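You operate a simulated robot arm through the tools that you are given. There is no shell and no other tool.

Carry out the task below with a simulated robot arm. There is one attempt and no reset: what you move stays moved.

## Task
Try the film wrap stop button on a dry run, then press reset.
Fine: stop while the table turns; carriage back at its mark, power off.
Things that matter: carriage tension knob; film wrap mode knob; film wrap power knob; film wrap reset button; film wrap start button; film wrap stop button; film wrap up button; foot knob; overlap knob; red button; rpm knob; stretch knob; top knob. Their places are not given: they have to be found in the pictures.

Only the result counts: the job must be done as asked and must still hold three seconds after the hand-in. Knocking over, shifting, dropping, spilling or breaking anything else fails it.

## Robot
A 7-joint arm with a two-finger parallel gripper, fixed in place. Base frame: the origin is on the floor under the middle of its stand, x ahead of it, y to its left, z up. Units: cm, degrees, N and s.
It reaches about 147.9 cm from its shoulder. Its first joint turns from -166.0 to 166.0 degrees. Payload 4.4 kg.
The TCP is the grasp point between the finger pads, 2.3 cm short of the fingertips. In the tool frame z runs along the fingers and y along their closing line. Largest opening 9.4 cm; finger width 3.8, thickness 1; the body of the gripper, 5.4 by 9.6 cm, starts 3.9 cm behind the TCP.
Orientation is told as [roll, pitch, yaw] about the base's x, y, z axes, in that order, counted from this pose: with the fingers straight down and closing along the base's y, the tool's x points along the base's -x, its y along +y and its z along -z.

## Interface
- The arm moves only by the tool apply_moves. Its argument "commands" is a list of rows, each an object of numbers (a shift or turn left out is 0, a gripper value left out holds the last): "dx", "dy", "dz": the shift along the tool's x, y, z in cm; "ax", "ay", "az": the turn, a rotation vector about the tool's x, y, z in degrees. In form: [{"dx": .., "dy": .., "dz": .., "ax": .., "ay": .., "az": ..}, ...]. A call has 1 to 20 rows; each row is the pose to reach, as a shift and turn from the pose commanded when the call began, along the tool's axes at that moment. "hand" is the gripper command, from -1 (fully open) to 1 (shut), values between in proportion, set as the call begins (left out, the last holds). Each row takes 0.2 s and may step no farther than 5 cm and 8.6 degrees from the row before; otherwise, or with a gripper value out of range, the whole call is refused. A pose out of reach is approached as far as the arm can. The call stops where the force on the tool passes 40 N (or 10 N more than at its start, if that is more) or the arm is blocked; 0.2 s more then pass. Each finger travels about 7.2 cm/s and halts on what it meets, pressing with about 45 N; the grip force reading is that of the motor and also rises with nothing between the fingers. The clock runs only during rows and for 0.2 s after the last one: add rows that repeat a pose to give the fingers time. The reply holds the time, the measured pose of the TCP, the force on the tool along the base axes, the opening and the grip force, in the units named above and with some noise, with the torque about the TCP (base axes, N m) and any sound that the robot's microphone picked up.
- Cameras (640 x 400 px; columns grow to the right, rows downward): "scene" is fixed at [5.17, 64.2, 155.06]; the picture's right is [-0.65, -0.76, 0.00], its down [-0.22, 0.19, -0.96] and it looks along [0.73, -0.62, -0.29] (base axes); focal length 322 px, centre (320, 200). "wrist" rides on the gripper at [8.6, 1.6, -7.4] in the tool frame; the picture's right is [-0.18, 0.98, 0.00], its down [-0.58, -0.11, -0.81] and it looks along [-0.79, -0.15, 0.59] (tool axes); focal length 243 px, centre (320, 200).
- snapshot(camera): a new picture of that camera. No time passes.
- locate(camera, pixels): for up to 12 pixels [column, row] of the newest picture of that camera ("zoom" is the newest enlarged one), the place [x, y, z] in the base frame of the surface seen there, good to about 0.3 cm, but the place of the scene camera against the robot may be out by one fixed shift of up to 2.5 cm in any direction. No time passes.
- inspect(camera, box): a new picture of the part [left, top, right, bottom] of that camera's present view, enlarged. No time passes.
- sign_off(): hands the job in; it is judged then, once.

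Open the gripper and draw the arm clear of the work before you hand the job in, unless the task says otherwise.

The tools are called as name(argument=value, ...) on one line, values as JSON. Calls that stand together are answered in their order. apply_moves: Moves the arm, as the interface text tells. Its arguments: {"type":"object","properties":{"commands":{"type":"array","items":{"type":"object","properties":{"dx":{"type":"number"},"dy":{"type":"number"},"dz":{"type":"number"},"ax":{"type":"number"},"ay":{"type":"number"},"az":{"type":"number"}}}},"hand":{"type":"number"}},"required":["commands"]} The other tools are called the same way: snapshot (camera) takes a picture; locate (camera, pixels) gives the place of the surface under pixels of a picture; inspect (camera, box) takes an enlarged picture of a part of a camera's view; sign_off () hands the job in.

At the start:

```text
time: 0.0
position: [60.69, -37.23, 124.9]
orientation: [-0.1, 0.0, 0.0]
ft_force: [0.8, -0.3, -0.3]
moment: [0.0, 0.0, 0.02]
grip_width: 9.41
grip_force: 0.1
```

scene: 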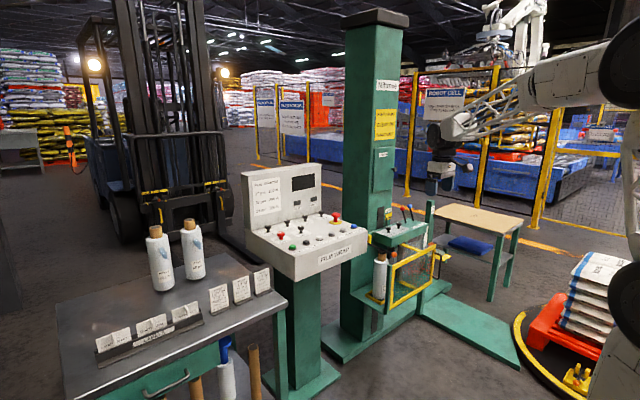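
wrist: 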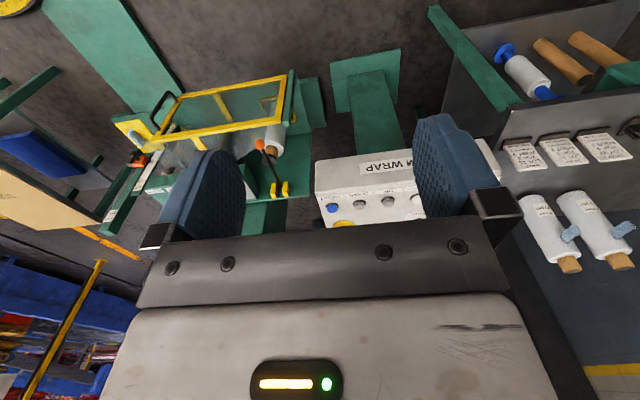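

I start by enlarging the control console (around pixel 305,220 in the scene picture) and the mast to read their labels.

inspect(camera="scene", box=[235, 155, 375, 285])

inspect(camera="scene", box=[340, 60, 460, 310])

inspect(camera="wrist", box=[300, 140, 460, 240])

```text
3.08 times, centred on (305, 220) of scene
```

zoom: 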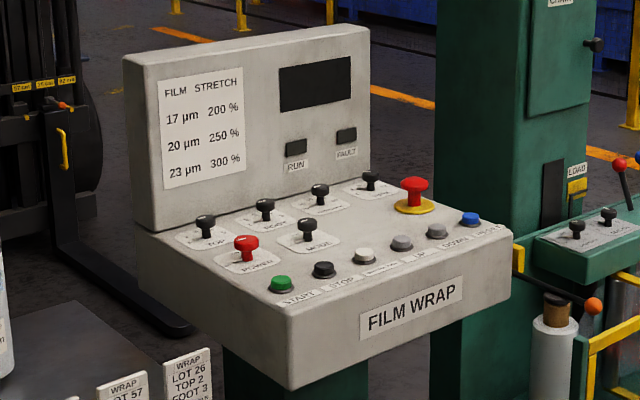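

```text
1.60 times, centred on (400, 185) of scene
```

zoom: 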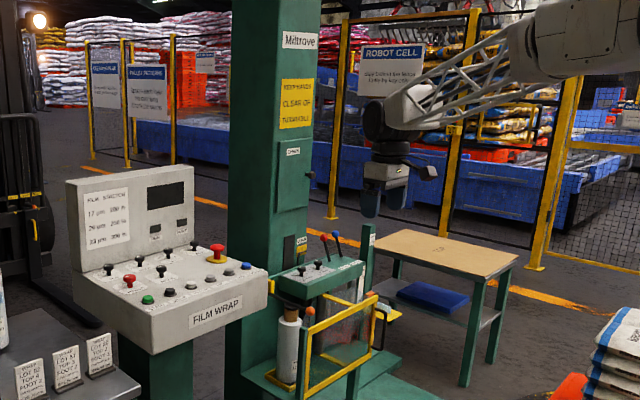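

```text
4.00 times, centred on (380, 190) of wrist
```

zoom: 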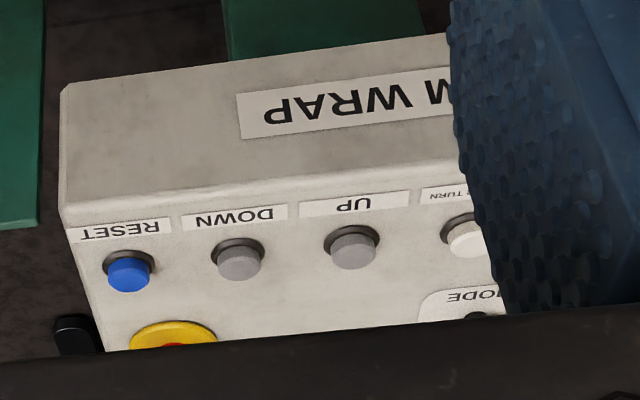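

The panel shows knobs TOP, FOOT, …, POWER, MODE and buttons START, STOP, ?TURN, UP, DOWN, RESET. I enlarge further to read the knob scales and the signs.

inspect(camera="scene", box=[270, 205, 320, 240])

inspect(camera="scene", box=[300, 190, 350, 225])

inspect(camera="scene", box=[290, 215, 350, 255])

inspect(camera="scene", box=[365, 185, 445, 255])

inspect(camera="scene", box=[90, 260, 280, 360])

inspect(camera="scene", box=[365, 70, 405, 170])

inspect(camera="scene", box=[245, 80, 325, 170])

inspect(camera="scene", box=[415, 75, 475, 130])

```text
11.43 times, centred on (295, 222) of scene
```

zoom: 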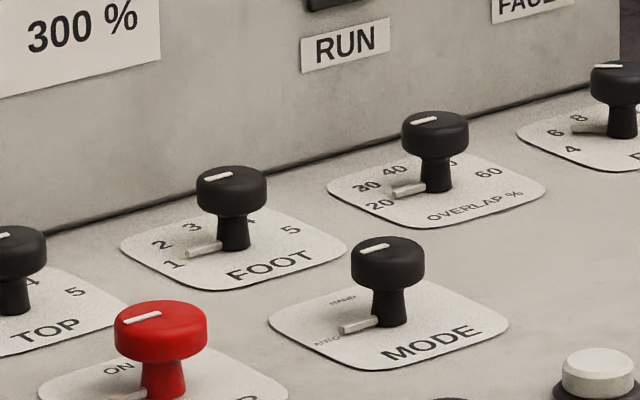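

```text
11.43 times, centred on (325, 208) of scene
```

zoom: 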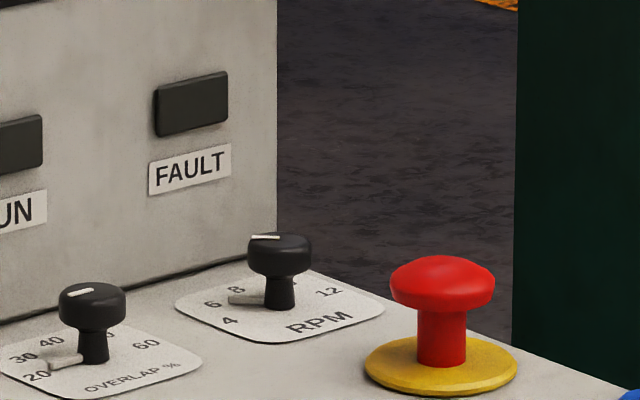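

```text
10.00 times, centred on (320, 235) of scene
```

zoom: 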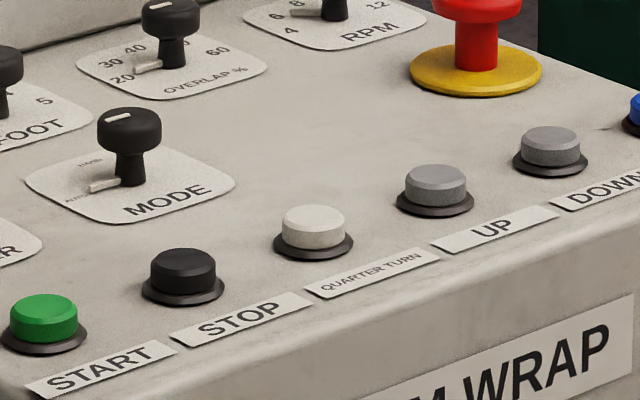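

```text
5.71 times, centred on (405, 220) of scene
```

zoom: 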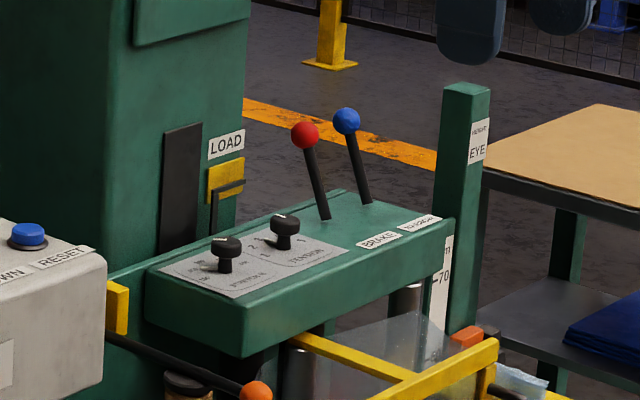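

```text
3.37 times, centred on (185, 310) of scene
```

zoom: 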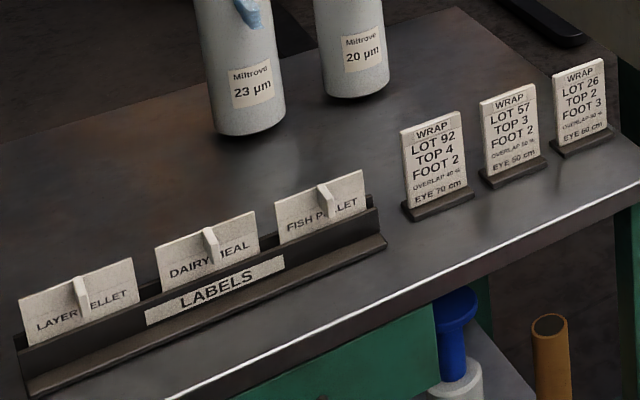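

```text
4.00 times, centred on (385, 120) of scene
```

zoom: 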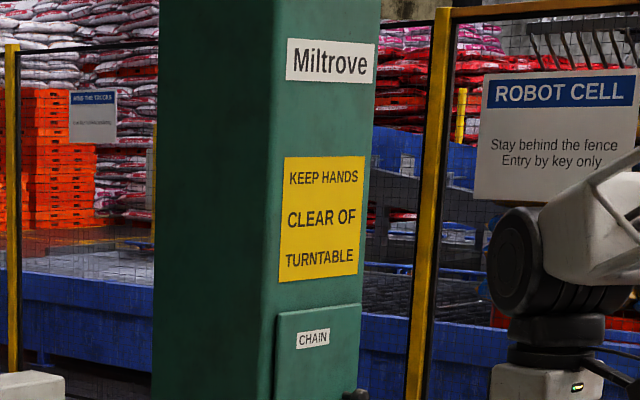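

```text
4.44 times, centred on (285, 125) of scene
```

zoom: 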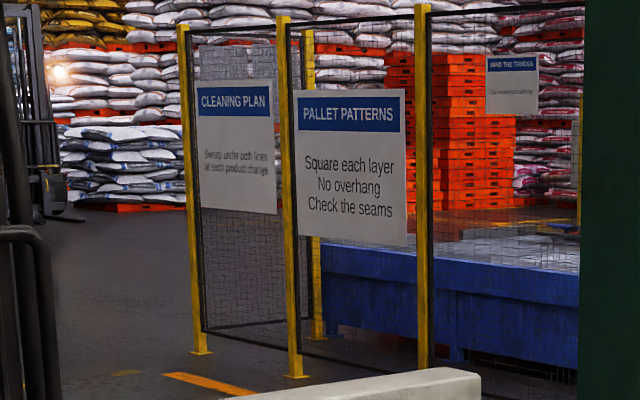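

```text
7.27 times, centred on (445, 102) of scene
```

zoom: 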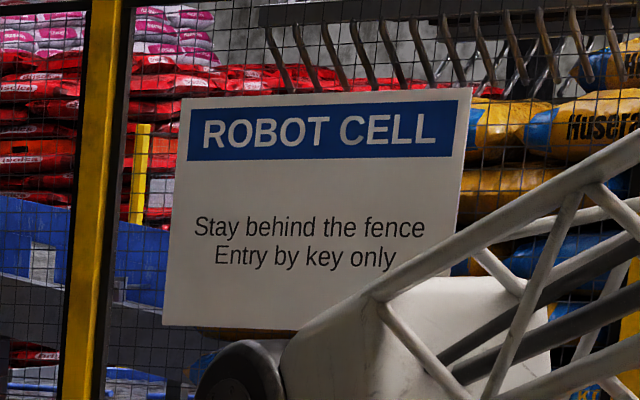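

I look closer at the POWER and MODE plates, the carriage panel and the mast marks.

inspect(camera="scene", box=[278, 218, 302, 233])

inspect(camera="scene", box=[292, 211, 316, 226])

inspect(camera="scene", box=[382, 222, 430, 252])

inspect(camera="scene", box=[375, 195, 405, 235])

inspect(camera="scene", box=[415, 195, 445, 255])

inspect(camera="scene", box=[340, 220, 470, 340])

inspect(camera="scene", box=[480, 240, 640, 400])

```text
16.00 times, centred on (290, 226) of scene
```

zoom: 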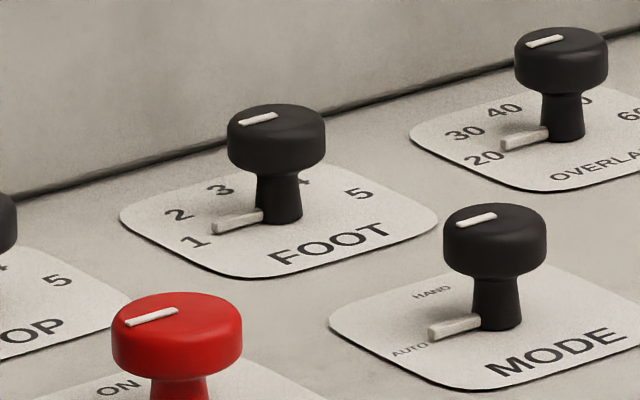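

```text
16.00 times, centred on (304, 218) of scene
```

zoom: 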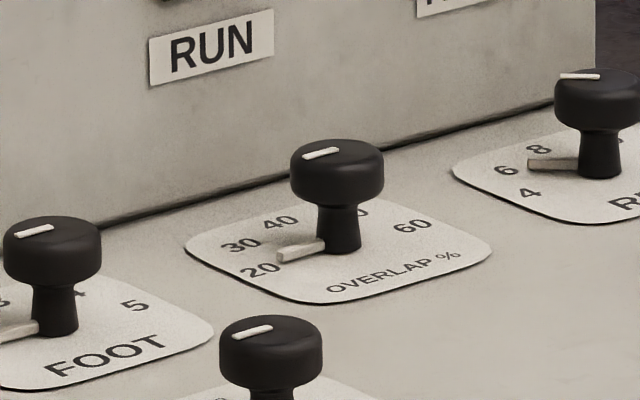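

```text
13.33 times, centred on (406, 237) of scene
```

zoom: 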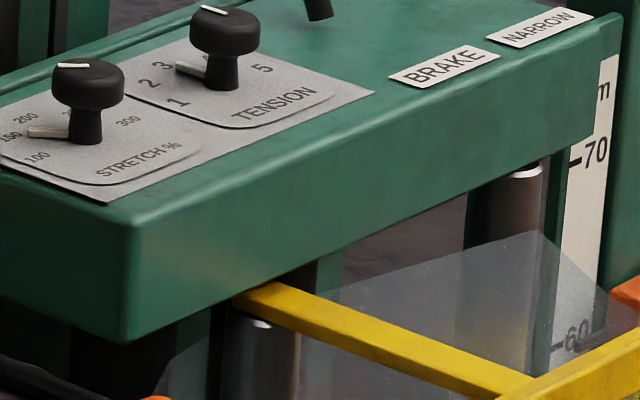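

```text
10.00 times, centred on (390, 215) of scene
```

zoom: 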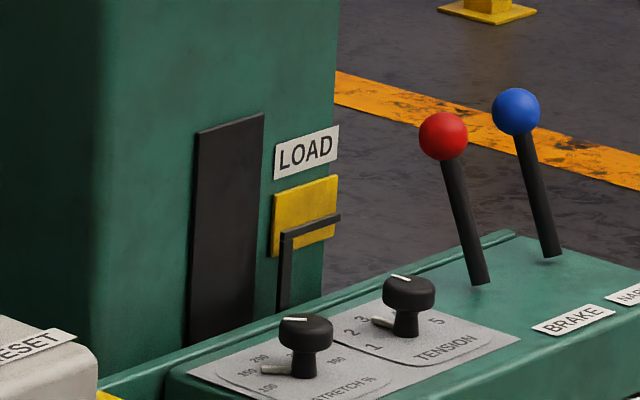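

```text
6.67 times, centred on (430, 225) of scene
```

zoom: 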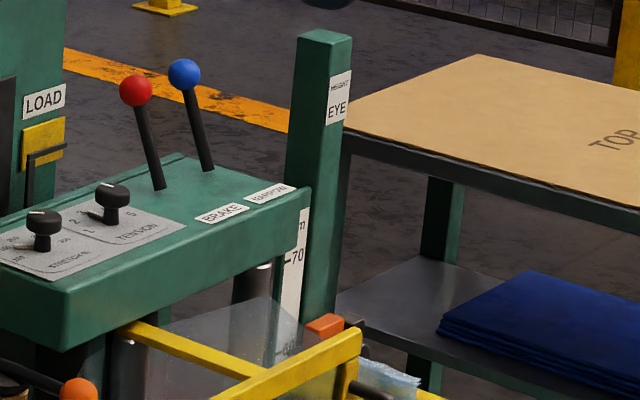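

```text
3.33 times, centred on (405, 280) of scene
```

zoom: 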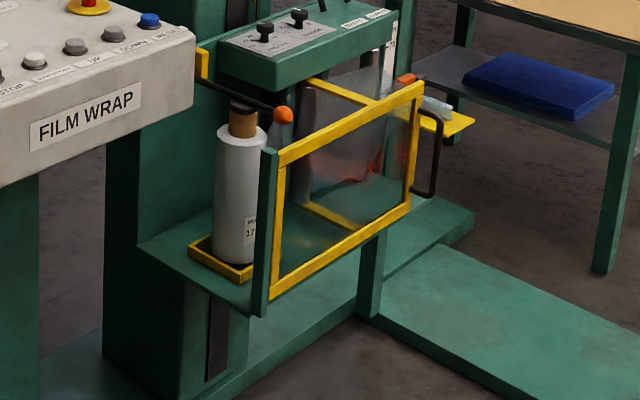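

```text
2.50 times, centred on (560, 320) of scene
```

zoom: 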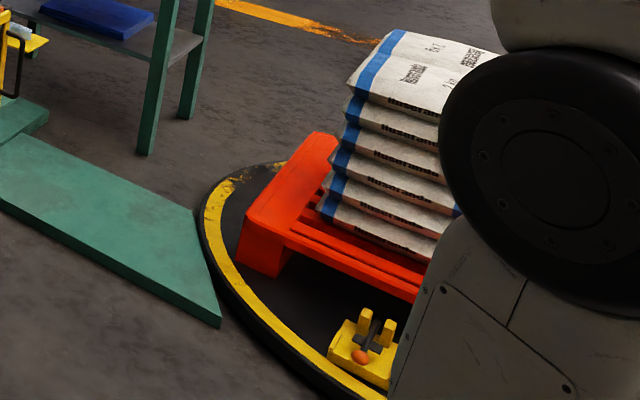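

I zoom on the POWER knob plate near (289,236) and check with the locate tool where the controls are.

inspect(camera="scene", box=[276, 228, 300, 243])

inspect(camera="scene", box=[232, 165, 362, 275])

```text
16.00 times, centred on (288, 236) of scene
```

zoom: 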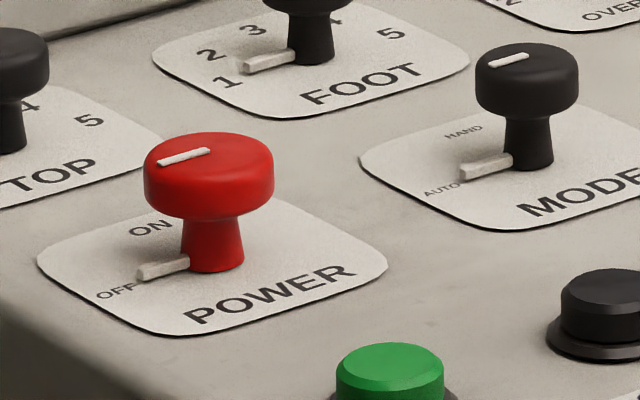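

```text
3.64 times, centred on (297, 220) of scene
```

zoom: 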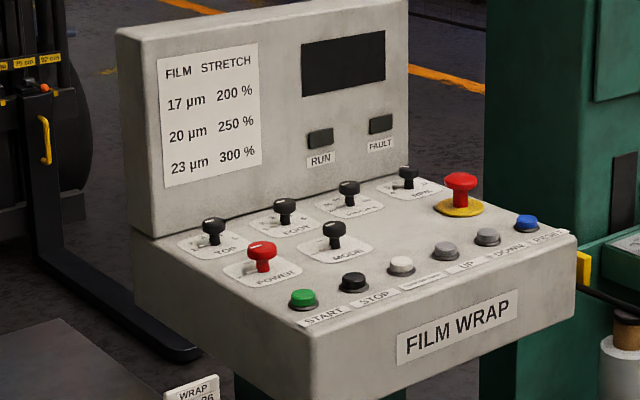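

I locate the control tops and some panel points in the newest zoom.

locate(camera="zoom", pixels=[[262, 250], [335, 230], [303, 296], [355, 279], [402, 262], [446, 249], [488, 234], [527, 221], [461, 180], [310, 275], [440, 215], [215, 225]])

locate(camera="wrist", pixels=[[332, 208], [359, 205], [388, 202], [415, 198], [340, 222], [400, 215]])

```text
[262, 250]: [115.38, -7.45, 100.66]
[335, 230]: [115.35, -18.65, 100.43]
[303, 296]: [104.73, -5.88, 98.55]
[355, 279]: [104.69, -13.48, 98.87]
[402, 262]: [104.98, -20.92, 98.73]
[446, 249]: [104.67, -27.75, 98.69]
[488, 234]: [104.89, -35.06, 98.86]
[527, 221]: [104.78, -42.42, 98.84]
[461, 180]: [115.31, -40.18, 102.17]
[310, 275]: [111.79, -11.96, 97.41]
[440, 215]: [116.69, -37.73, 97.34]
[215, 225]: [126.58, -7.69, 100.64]
```

```text
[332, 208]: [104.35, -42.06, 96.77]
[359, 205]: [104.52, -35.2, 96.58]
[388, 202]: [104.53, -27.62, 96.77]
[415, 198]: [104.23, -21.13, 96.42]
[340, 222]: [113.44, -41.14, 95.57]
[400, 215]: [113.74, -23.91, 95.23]
```

The panel is level at about z 95.3 (wrist) with the buttons in a row at x≈104.5; the scene camera reads about 2 cm high. I move the open gripper to a spot in front of and above the panel to look closer with the wrist camera.

apply_moves(commands=[{"dx": -3, "dy": 2.5, "dz": 0.3}, {"dx": -6.5, "dy": 5.3, "dz": 0.7}, {"dx": -10.2, "dy": 8.3, "dz": 1.1}, {"dx": -13.9, "dy": 11.3, "dz": 1.5}, {"dx": -17.6, "dy": 14.3, "dz": 1.9}, {"dx": -21.3, "dy": 17.3, "dz": 2.3}, {"dx": -24.8, "dy": 20.2, "dz": 2.7}, {"dx": -27.3, "dy": 22.2, "dz": 2.9}, {"dx": -27.3, "dy": 22.2, "dz": 2.9}], hand=-1)

```text
time: 2.0
position: [88.15, -15.05, 121.91]
orientation: [0.0, 0.1, 0.0]
ft_force: [-1.3, 0.3, 0.7]
moment: [-0.03, -0.02, 0.02]
grip_width: 9.4
grip_force: 0.1
```

The arm is at [88, -15, 122] as wanted. I take a wrist picture of the panel.

snapshot(camera="wrist")

snapshot(camera="scene")

```text
taken
```

wrist: 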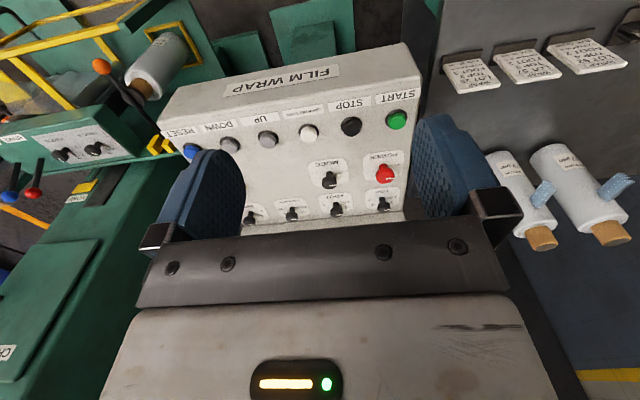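

```text
taken
```

scene: 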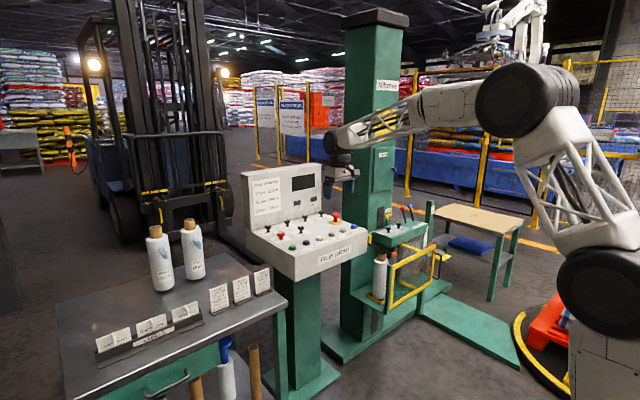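

I enlarge the knob area at about (355,175) in the wrist picture.

inspect(camera="wrist", box=[300, 100, 428, 220])

inspect(camera="wrist", box=[360, 140, 424, 190])

```text
3.33 times, centred on (364, 160) of wrist
```

zoom: 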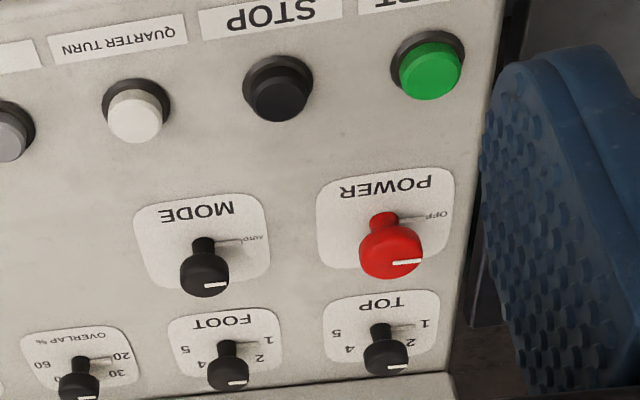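

```text
8.00 times, centred on (392, 165) of wrist
```

zoom: 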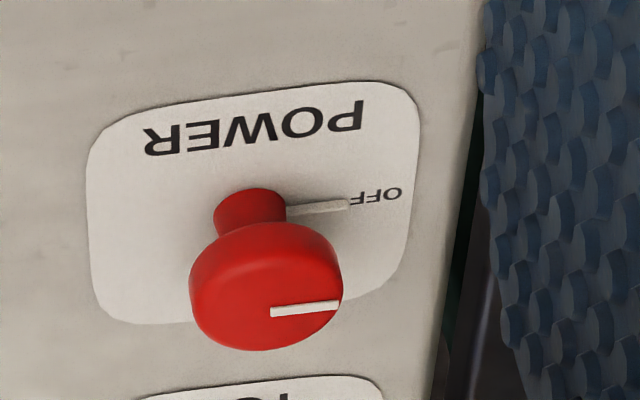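

The POWER pointer is on OFF (pointing to +y). I locate the stem, OFF and cap in this zoom, and take a zoom of the scene to locate ON.

locate(camera="zoom", pixels=[[375, 195], [350, 203], [250, 193], [265, 300], [200, 290], [335, 290], [265, 240], [265, 345], [305, 309], [275, 312], [335, 305]])

inspect(camera="scene", box=[276, 228, 300, 243])

```text
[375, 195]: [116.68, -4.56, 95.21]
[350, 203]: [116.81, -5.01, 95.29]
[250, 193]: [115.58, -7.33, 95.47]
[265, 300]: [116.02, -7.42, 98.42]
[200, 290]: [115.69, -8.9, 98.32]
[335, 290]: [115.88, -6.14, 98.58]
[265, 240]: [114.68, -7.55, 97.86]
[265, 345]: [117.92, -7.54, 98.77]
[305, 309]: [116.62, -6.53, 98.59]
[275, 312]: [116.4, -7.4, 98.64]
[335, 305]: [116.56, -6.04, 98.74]
```

```text
16.00 times, centred on (288, 236) of scene
```

zoom: 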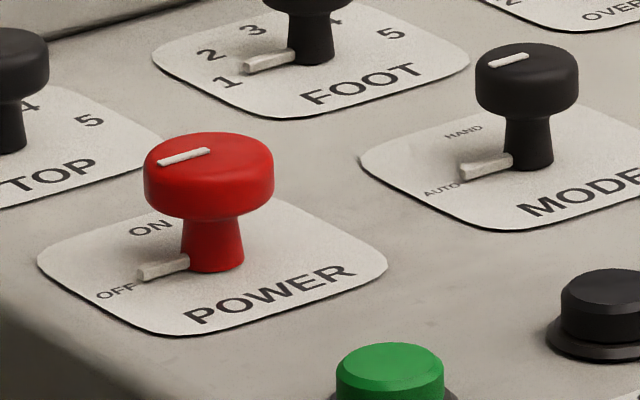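

I locate the OFF and ON words, stem foot and cap in the scene zoom.

locate(camera="zoom", pixels=[[117, 288], [150, 228], [215, 255], [210, 168], [150, 165], [270, 165], [462, 132], [440, 190], [530, 150], [195, 150], [340, 225], [60, 262]])

```text
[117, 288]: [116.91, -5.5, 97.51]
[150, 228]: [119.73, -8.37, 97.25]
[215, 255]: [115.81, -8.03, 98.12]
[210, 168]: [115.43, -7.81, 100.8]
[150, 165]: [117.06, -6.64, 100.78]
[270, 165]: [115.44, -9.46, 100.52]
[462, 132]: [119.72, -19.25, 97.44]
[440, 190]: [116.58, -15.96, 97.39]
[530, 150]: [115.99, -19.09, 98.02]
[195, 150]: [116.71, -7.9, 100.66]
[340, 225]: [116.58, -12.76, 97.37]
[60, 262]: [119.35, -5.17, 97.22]
```

The ON word lies about a quarter turn clockwise (seen from above) from OFF. I bring the open gripper nearer, to about [108, -7.5, 110], for an exact fix of the POWER knob.

apply_moves(commands=[{"dx": -3, "dy": 1.2, "dz": 1.8}, {"dx": -6.6, "dy": 2.5, "dz": 4.0}, {"dx": -10.2, "dy": 3.9, "dz": 6.1}, {"dx": -13.8, "dy": 5.3, "dz": 8.3}, {"dx": -17.2, "dy": 6.6, "dz": 10.3}, {"dx": -19.85, "dy": 7.55, "dz": 11.9}, {"dx": -19.85, "dy": 7.55, "dz": 11.9}], hand=-1)

inspect(camera="wrist", box=[240, 60, 440, 200])

snapshot(camera="wrist")

```text
time: 3.6
position: [108.05, -7.53, 110.1]
orientation: [-0.1, 0.0, 0.0]
ft_force: [0.2, -0.4, -0.1]
moment: [0.0, 0.01, 0.02]
grip_width: 9.42
grip_force: 0.0
```

```text
2.86 times, centred on (340, 130) of wrist
```

zoom: 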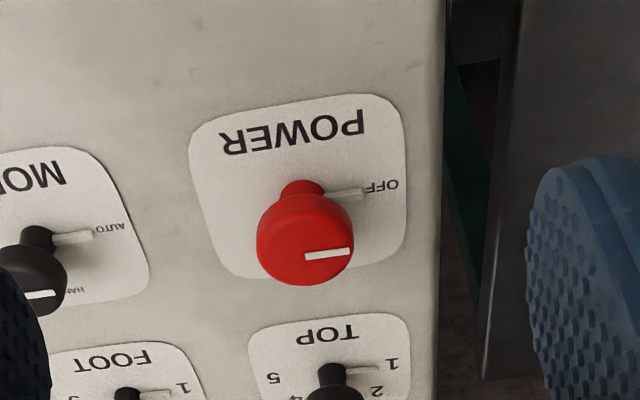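

```text
taken
```

wrist: 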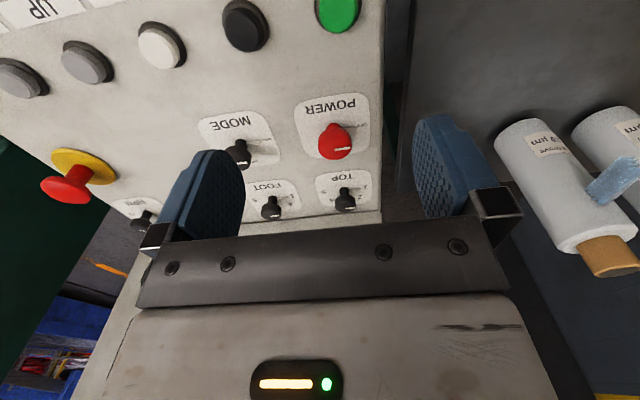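

I locate points around the red cap and the pointer.

locate(camera="zoom", pixels=[[307, 256], [350, 250], [262, 245], [350, 235], [305, 282], [305, 210], [305, 185], [345, 194], [260, 225], [305, 230], [345, 265], [268, 265]])

```text
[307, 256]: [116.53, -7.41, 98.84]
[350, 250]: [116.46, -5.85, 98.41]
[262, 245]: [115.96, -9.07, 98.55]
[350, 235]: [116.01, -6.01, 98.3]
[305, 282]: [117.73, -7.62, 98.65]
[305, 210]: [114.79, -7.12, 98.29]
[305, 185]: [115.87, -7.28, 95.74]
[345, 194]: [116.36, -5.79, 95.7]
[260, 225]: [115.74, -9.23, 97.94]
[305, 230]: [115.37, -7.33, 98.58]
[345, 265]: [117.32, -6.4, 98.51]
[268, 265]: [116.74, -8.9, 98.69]
```

The cap centre is about (116.3, -7.45), top z 98.6, radius 1.6. I move over it and descend with open fingers to TCP z 98.4.

apply_moves(commands=[{"dx": -4}, {"dx": -8.25, "dy": 0.08}, {"dx": -8.25, "dy": 0.08, "dz": 3}, {"dx": -8.25, "dy": 0.08, "dz": 6}, {"dx": -8.25, "dy": 0.08, "dz": 8.5}, {"dx": -8.25, "dy": 0.08, "dz": 10.3}, {"dx": -8.25, "dy": 0.08, "dz": 11.7}, {"dx": -8.25, "dy": 0.08, "dz": 11.7}], hand=-1)

snapshot(camera="wrist")

inspect(camera="scene", box=[235, 155, 375, 285])

```text
time: 5.4
position: [116.05, -7.32, 98.41]
orientation: [0.0, 0.1, 0.0]
ft_force: [0.4, 0.1, -0.4]
moment: [0.04, -0.02, 0.0]
grip_width: 9.4
grip_force: 0.0
```

```text
taken
```

wrist: 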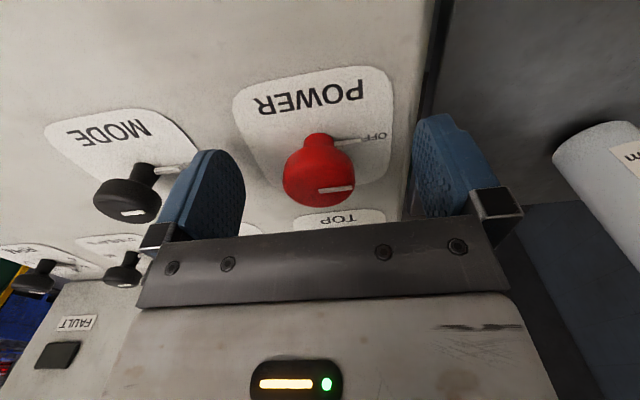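

```text
3.08 times, centred on (305, 220) of scene
```

zoom: 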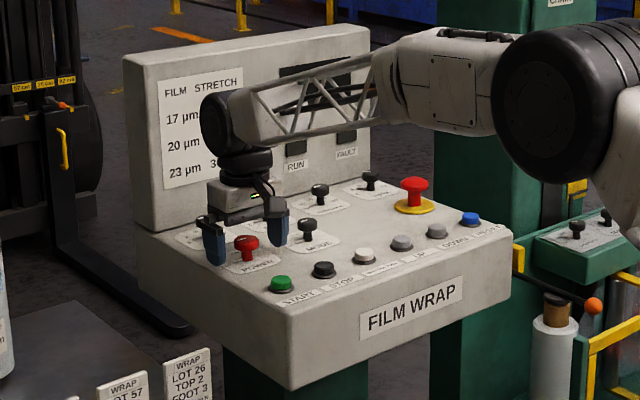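

The cap is between the fingers. I locate its edges once more from this close view before gripping.

locate(camera="wrist", pixels=[[321, 189], [353, 187], [286, 180], [352, 175], [319, 203], [318, 155], [319, 172], [335, 140]])

```text
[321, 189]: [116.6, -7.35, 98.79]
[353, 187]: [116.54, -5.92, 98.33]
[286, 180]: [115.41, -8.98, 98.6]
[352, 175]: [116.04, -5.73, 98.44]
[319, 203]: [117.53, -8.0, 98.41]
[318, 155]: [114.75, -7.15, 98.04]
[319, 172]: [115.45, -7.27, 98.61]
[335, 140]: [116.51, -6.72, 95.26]
```

The centre is confirmed at about (116.3, -7.4). I close the fingers on the cap.

apply_moves(commands=[{"dx": 0}, {"dx": 0}, {"dx": 0}, {"dx": 0}], hand=1)

snapshot(camera="wrist")

```text
time: 6.4
position: [116.16, -7.52, 98.29]
orientation: [0.0, 0.0, 0.0]
ft_force: [0.2, -17.2, -0.1]
moment: [-0.18, -0.07, -0.04]
grip_width: 3.55
grip_force: 44.9
```

```text
taken
```

wrist: 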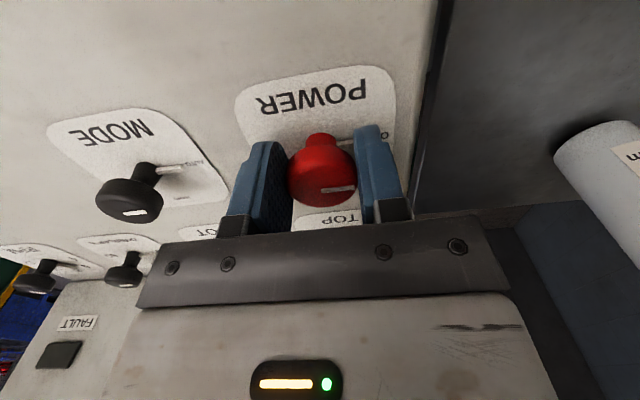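

The grip is on (3.55 cm, 45 N) with a side force of -17 N along y, so I ease the hand 0.15 cm to -y to relieve it.

apply_moves(commands=[{"dy": -0.1}, {"dy": -0.15}])

```text
time: 7.0
position: [116.14, -7.5, 98.32]
orientation: [0.1, 0.1, -0.1]
ft_force: [-8.6, -12.4, -5.8]
moment: [-0.13, -0.29, -0.07]
grip_width: 3.57
grip_force: 45.0
```

The side force fell a little. I start turning clockwise (seen from above), first 24 degrees, and watch forces.

apply_moves(commands=[{"dy": -0.1, "az": 6}, {"dy": -0.1, "az": 12}, {"dy": -0.1, "az": 18}, {"dy": -0.1, "az": 24}])

snapshot(camera="wrist")

```text
time: 8.2
position: [116.16, -7.33, 98.31]
orientation: [0.0, 0.1, -24.1]
ft_force: [5.5, 8.7, -2.8]
moment: [0.11, -0.14, 0.03]
grip_width: 3.53
grip_force: 44.7
stopped in row 4: the force on the tool passed its limit at 42 N (the readings are from after the stop); the commanded pose is now the measured one
```

```text
taken
```

wrist: 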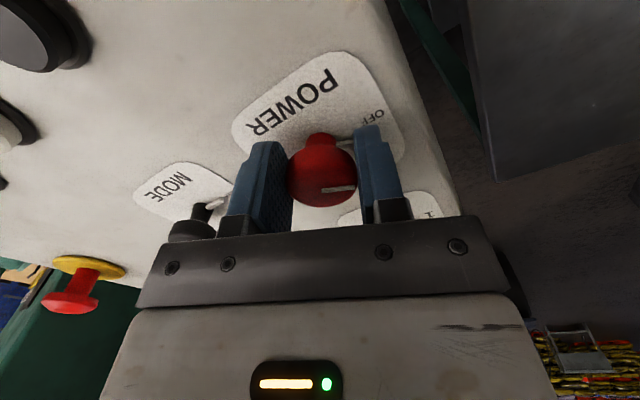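

The knob follows the hand (mark still toward the same finger); it has turned 24 degrees and the residual force is small. I continue in short steps.

apply_moves(commands=[{"az": 5}, {"az": 10}, {"az": 15}, {"az": 20}])

```text
time: 9.1
position: [116.27, -7.22, 98.3]
orientation: [0.1, 0.1, -40.5]
ft_force: [16.7, 4.9, -5.6]
moment: [0.11, -0.24, 0.04]
grip_width: 3.57
grip_force: 45.7
stopped in row 4: the force on the tool passed its limit at 41 N (the readings are from after the stop); the commanded pose is now the measured one
```

A push of 17 N along +x shows the hand sits slightly short in x; I shift about 0.15 cm toward +x while turning on.

apply_moves(commands=[{"dx": -0.08, "dy": 0.13}, {"dx": -0.08, "dy": 0.13, "az": 4}, {"dx": -0.08, "dy": 0.13, "az": 8}, {"dx": -0.08, "dy": 0.13, "az": 12}, {"dx": -0.08, "dy": 0.13, "az": 16}])

```text
time: 10.3
position: [116.32, -7.1, 98.32]
orientation: [0.0, 0.0, -56.6]
ft_force: [-16.5, 12.7, -4.3]
moment: [0.49, 0.34, -0.03]
grip_width: 3.57
grip_force: 44.6
```

The yaw is now -56.6 with no stop. I look at the knob and the console before the last 33 degrees.

snapshot(camera="wrist")

inspect(camera="scene", box=[235, 155, 375, 285])

```text
taken
```

wrist: 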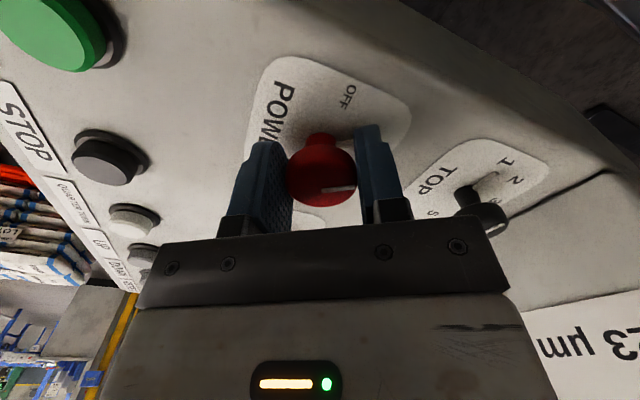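

```text
3.08 times, centred on (305, 220) of scene
```

zoom: 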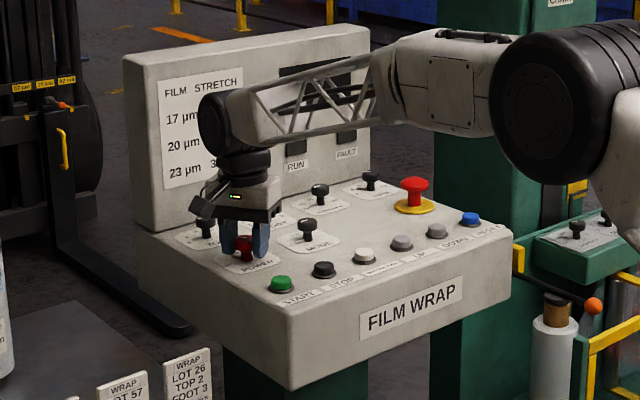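

The knob follows; I continue the turn toward -90 with a small relief shift along the tool x.

apply_moves(commands=[{"dx": 0.08, "az": 4}, {"dx": 0.08, "az": 8}, {"dx": 0.08, "az": 12}, {"dx": 0.08, "az": 16}])

```text
time: 11.2
position: [116.35, -7.11, 98.34]
orientation: [0.2, 0.0, -69.9]
ft_force: [21.0, 2.7, -5.6]
moment: [0.15, -0.31, 0.1]
grip_width: 3.55
grip_force: 44.9
stopped in row 4: the force on the tool passed its limit at 43 N (the readings are from after the stop); the commanded pose is now the measured one
```

At yaw -70 a push of 21 N along +x again; I shift 0.17 cm along tool y (nearly +x) and turn the last 20 degrees.

apply_moves(commands=[{"dy": 0.17}, {"dy": 0.17, "az": 4}, {"dy": 0.2, "az": 8}, {"dy": 0.2, "az": 12}, {"dy": 0.2, "az": 16}, {"dy": 0.2, "az": 20}])

snapshot(camera="wrist")

inspect(camera="scene", box=[235, 155, 375, 285])

```text
time: 12.6
position: [116.44, -7.16, 98.3]
orientation: [0.1, 0.1, -90.0]
ft_force: [-10.2, -6.6, -7.8]
moment: [-0.31, 0.06, 0.05]
grip_width: 3.55
grip_force: 44.9
```

```text
taken
```

wrist: 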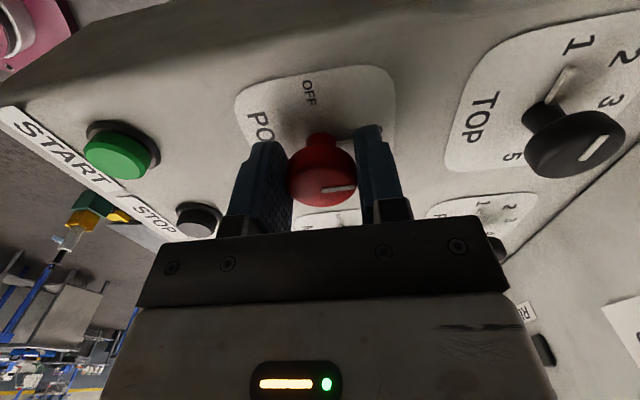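

```text
3.08 times, centred on (305, 220) of scene
```

zoom: 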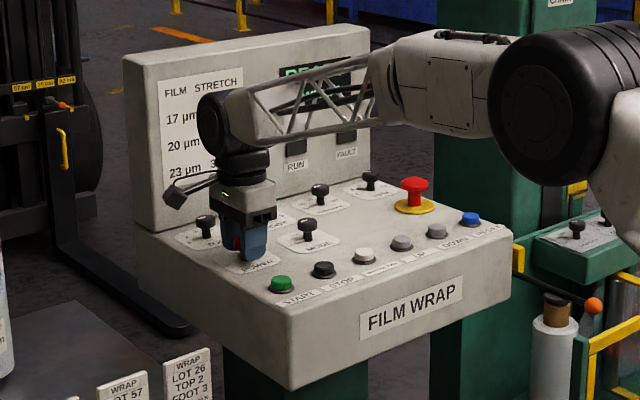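

The display has lit (text starting "RE…" at (300,75) of the zoom), so power is on. I open the fingers moderately and lift straight up.

apply_moves(commands=[{"dz": 0}, {"dz": 0}, {"dz": 0}, {"dz": -2}, {"dz": -5}, {"dz": -9}, {"dz": -12}, {"dz": -12}], hand=-0.3)

snapshot(camera="scene")

inspect(camera="scene", box=[235, 155, 375, 285])

```text
time: 14.4
position: [116.39, -7.16, 110.32]
orientation: [0.1, 0.0, -89.9]
ft_force: [-0.1, -0.2, -0.9]
moment: [-0.01, 0.0, -0.02]
grip_width: 6.1
grip_force: 0.1
```

```text
taken
```

scene: 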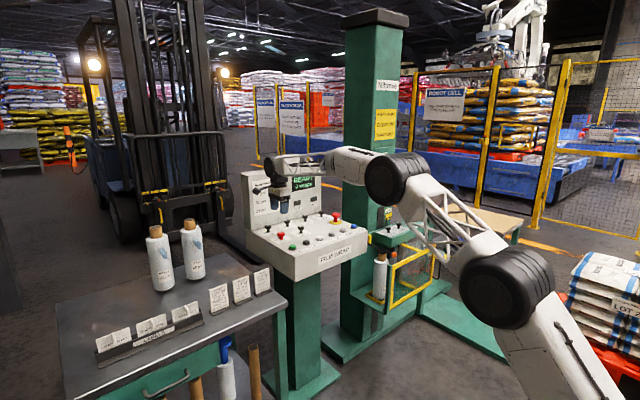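

```text
3.08 times, centred on (305, 220) of scene
```

zoom: 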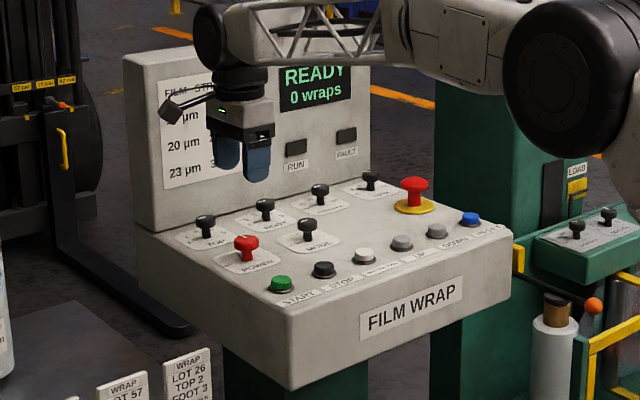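

Display: READY, 0 wraps; the carriage pointer is at LOAD. I rotate the hand back to yaw 0 while drawing back to about [95, -10, 110] to see the button row.

apply_moves(commands=[{"dx": -0.3, "dy": -1.8, "az": -7.5}, {"dx": -0.5, "dy": -3.6, "az": -15}, {"dx": -0.7, "dy": -5.4, "az": -22.5}, {"dx": -0.9, "dy": -7.2, "az": -30}, {"dx": -1.2, "dy": -9, "az": -37.5}, {"dx": -1.4, "dy": -10.8, "az": -45}, {"dx": -1.6, "dy": -12.6, "az": -52.5}, {"dx": -1.9, "dy": -14.4, "az": -60}, {"dx": -2.1, "dy": -16.2, "az": -67.5}, {"dx": -2.4, "dy": -18, "az": -75}, {"dx": -2.6, "dy": -19.8, "az": -82.5}, {"dx": -2.8, "dy": -21.4, "az": -90}, {"dx": -2.8, "dy": -21.4, "az": -90}])

snapshot(camera="wrist")

```text
time: 17.2
position: [95.12, -9.88, 110.12]
orientation: [0.0, -0.1, 0.2]
ft_force: [-0.2, 0.4, -0.9]
moment: [-0.04, 0.01, -0.02]
grip_width: 6.11
grip_force: 0.1
```

```text
taken
```

wrist: 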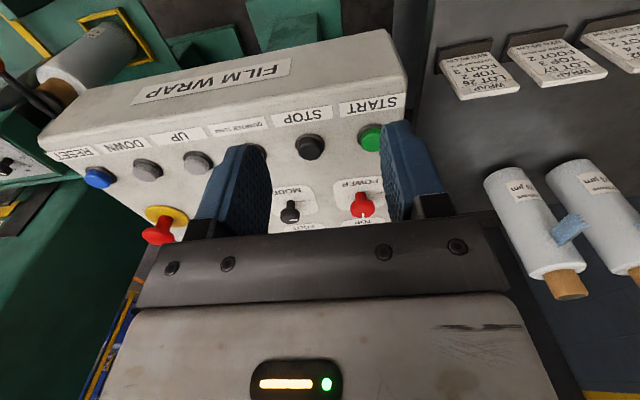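

The button row is visible at rows 135–180. I enlarge the START/STOP part and the RESET part and locate the button tops.

inspect(camera="wrist", box=[280, 90, 410, 220])

locate(camera="wrist", pixels=[[371, 139], [312, 149], [198, 163], [148, 171], [98, 178], [358, 140], [382, 140], [300, 148], [324, 148], [341, 150], [312, 159], [312, 138]])

```text
3.08 times, centred on (345, 155) of wrist
```

zoom: 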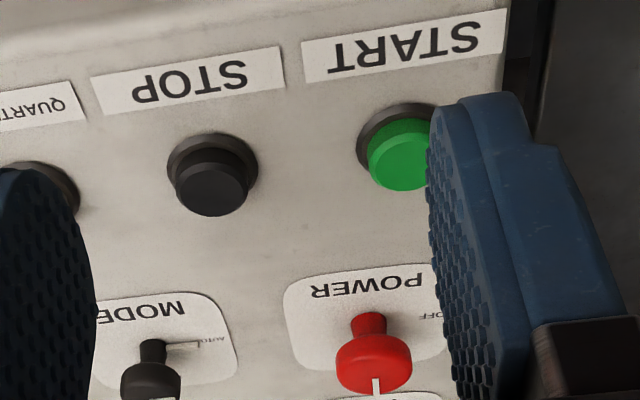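

```text
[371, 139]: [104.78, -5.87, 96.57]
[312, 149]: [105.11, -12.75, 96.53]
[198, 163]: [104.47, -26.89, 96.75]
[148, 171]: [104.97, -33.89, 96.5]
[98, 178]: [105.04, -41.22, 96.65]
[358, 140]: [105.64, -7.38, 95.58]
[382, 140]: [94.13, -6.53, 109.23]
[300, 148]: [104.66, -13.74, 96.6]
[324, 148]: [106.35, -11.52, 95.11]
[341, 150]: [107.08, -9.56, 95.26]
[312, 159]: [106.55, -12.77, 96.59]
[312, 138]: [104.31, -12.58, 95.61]
```

I refine the centres of the STOP and START caps in the zoom.

locate(camera="zoom", pixels=[[180, 187], [212, 187], [244, 187], [212, 168], [212, 210], [400, 158], [372, 158], [424, 150], [400, 186], [400, 128]])

inspect(camera="wrist", box=[60, 120, 220, 220])

```text
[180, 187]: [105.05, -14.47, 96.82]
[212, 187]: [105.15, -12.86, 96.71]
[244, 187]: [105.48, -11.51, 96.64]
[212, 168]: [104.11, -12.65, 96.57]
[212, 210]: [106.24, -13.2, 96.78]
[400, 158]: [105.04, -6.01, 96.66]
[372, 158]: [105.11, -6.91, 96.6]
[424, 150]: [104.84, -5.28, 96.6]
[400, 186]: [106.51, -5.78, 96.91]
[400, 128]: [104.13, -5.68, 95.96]
```

```text
4.00 times, centred on (140, 170) of wrist
```

zoom: 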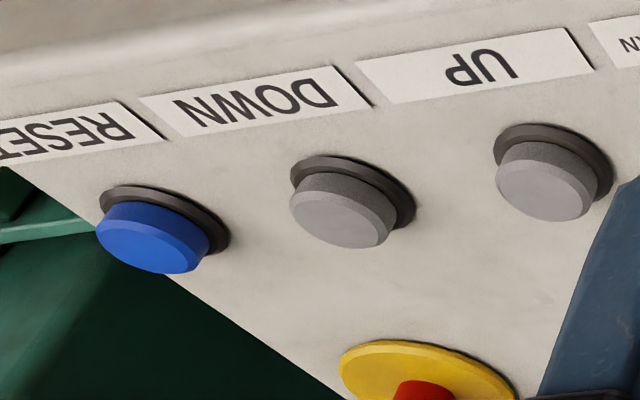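

STOP is at about (105.2, -12.95, 96.7) and START at (105.2, -5.8, 96.65). I locate RESET and DOWN in this zoom too.

locate(camera="zoom", pixels=[[145, 247], [105, 235], [200, 260], [150, 222], [340, 218], [300, 210], [385, 232], [545, 190], [440, 370]])

```text
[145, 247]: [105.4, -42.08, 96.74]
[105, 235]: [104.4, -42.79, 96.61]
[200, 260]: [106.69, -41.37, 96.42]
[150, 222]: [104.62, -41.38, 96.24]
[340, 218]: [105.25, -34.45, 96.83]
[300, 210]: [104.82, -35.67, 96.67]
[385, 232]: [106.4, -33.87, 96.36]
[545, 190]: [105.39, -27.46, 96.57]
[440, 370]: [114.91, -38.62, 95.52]
```

RESET is at about (105.3, -42.0), DOWN (105.3, -34.7). Before starting, I check how close the carriage is to where the hand will be, with a fresh scene picture of it.

inspect(camera="scene", box=[340, 190, 450, 310])

```text
3.33 times, centred on (395, 250) of scene
```

zoom: 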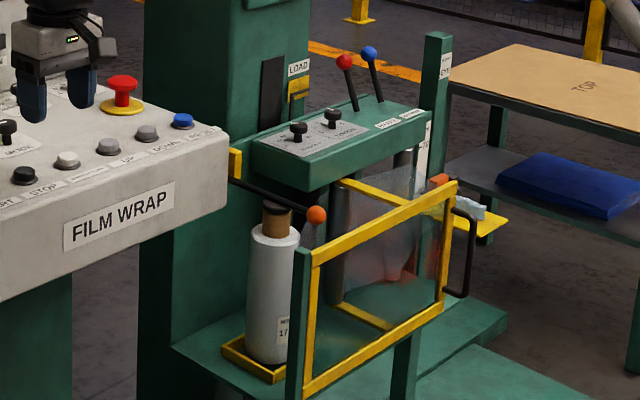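

I locate carriage features: the yellow tab (236,165), the control box corners, orange ball handle (316,214), film roll and the LOAD pointer.

locate(camera="zoom", pixels=[[236, 165], [255, 145], [300, 185], [316, 214], [270, 230], [297, 87], [440, 190], [345, 62], [195, 150], [250, 355], [305, 260], [430, 120]])

```text
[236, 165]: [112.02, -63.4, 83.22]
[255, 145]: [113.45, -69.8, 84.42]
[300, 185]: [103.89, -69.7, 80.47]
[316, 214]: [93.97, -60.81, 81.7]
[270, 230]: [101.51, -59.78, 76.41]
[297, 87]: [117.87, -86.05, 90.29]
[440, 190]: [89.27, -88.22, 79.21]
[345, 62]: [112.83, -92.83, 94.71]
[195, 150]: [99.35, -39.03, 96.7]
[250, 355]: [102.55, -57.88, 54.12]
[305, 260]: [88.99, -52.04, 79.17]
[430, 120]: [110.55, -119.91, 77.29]
```

The carriage's near edge is at y ≈ -52 to -60, some distance from RESET at y -42. I check where the arm's own links are in a new scene picture.

snapshot(camera="scene")

```text
taken
```

scene: 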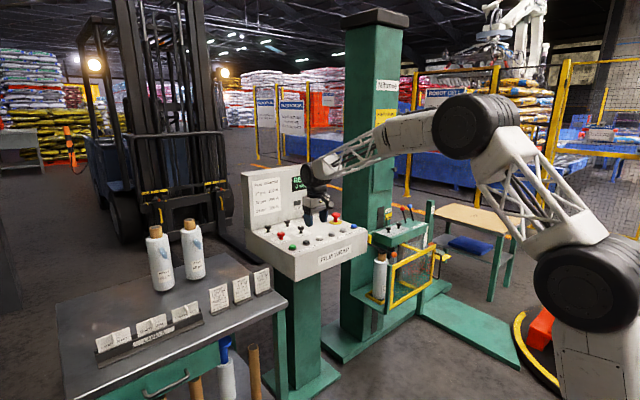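

I locate the arm's elbow and links in this picture.

locate(camera="scene", pixels=[[470, 125], [580, 280], [345, 155], [410, 130], [515, 190], [330, 240], [425, 210], [370, 200], [600, 370]])

```text
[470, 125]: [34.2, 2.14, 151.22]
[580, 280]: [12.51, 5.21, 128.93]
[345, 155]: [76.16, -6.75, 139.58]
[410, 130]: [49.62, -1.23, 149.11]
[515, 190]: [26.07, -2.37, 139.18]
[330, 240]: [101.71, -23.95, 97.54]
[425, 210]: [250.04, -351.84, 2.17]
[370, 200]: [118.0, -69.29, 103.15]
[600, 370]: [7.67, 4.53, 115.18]
```

The arm lies in a plane well clear of the carriage. I shut the fingers and move above START to TCP (105.2, -5.75, 101.5).

apply_moves(commands=[{"dx": -3, "dy": 1.2}, {"dx": -7, "dy": 2.8}, {"dx": -10.1, "dy": 4.1}, {"dx": -10.1, "dy": 4.1, "dz": 4}, {"dx": -10.1, "dy": 4.1, "dz": 7}, {"dx": -10.1, "dy": 4.1, "dz": 8.7}, {"dx": -10.1, "dy": 4.1, "dz": 8.7}], hand=1)

snapshot(camera="wrist")

inspect(camera="scene", box=[235, 155, 375, 285])

```text
time: 18.8
position: [105.34, -5.78, 101.72]
orientation: [0.1, -0.1, 0.1]
ft_force: [-0.3, 0.5, 0.0]
moment: [0.01, -0.02, -0.02]
grip_width: 0.0
grip_force: 42.8
```

```text
taken
```

wrist: 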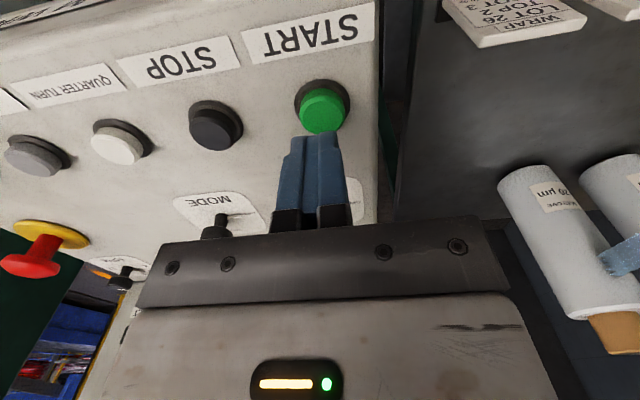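

```text
3.08 times, centred on (305, 220) of scene
```

zoom: 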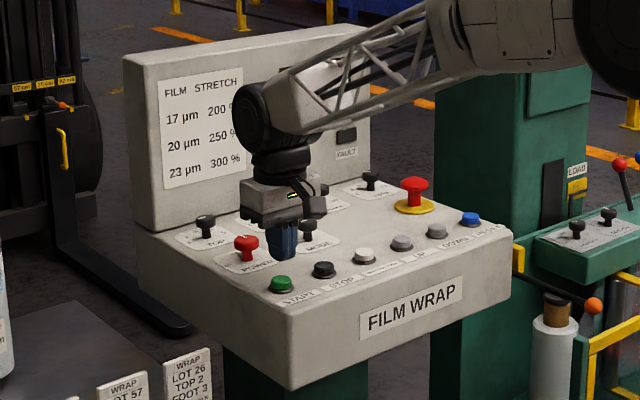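

The shut fingertips are right above START, about 0.3 cm too far in x. I press START by descending to tip z ≈ 96.1 and lift again.

apply_moves(commands=[{"dx": 0.3, "dz": 1.5}, {"dx": 0.3, "dz": 2.4}, {"dx": 0.3, "dz": 2.9}, {"dx": 0.3, "dz": 3.3}, {"dx": 0.3, "dz": 2.4}, {"dx": 0.3, "dz": 0.5}], hand=1)

inspect(camera="scene", box=[235, 155, 375, 285])

snapshot(camera="scene")

```text
time: 20.2
position: [104.98, -6.0, 101.13]
orientation: [0.1, 0.0, 0.0]
ft_force: [0.0, 0.1, -0.9]
moment: [0.01, -0.01, 0.0]
grip_width: 0.0
grip_force: 42.2
heard: click
```

```text
3.08 times, centred on (305, 220) of scene
```

zoom: 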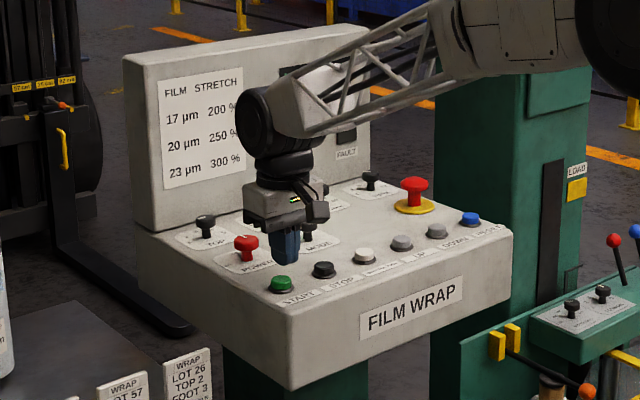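

```text
taken
```

scene: 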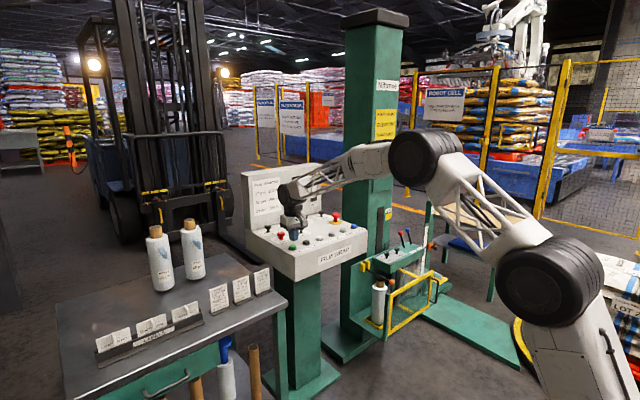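

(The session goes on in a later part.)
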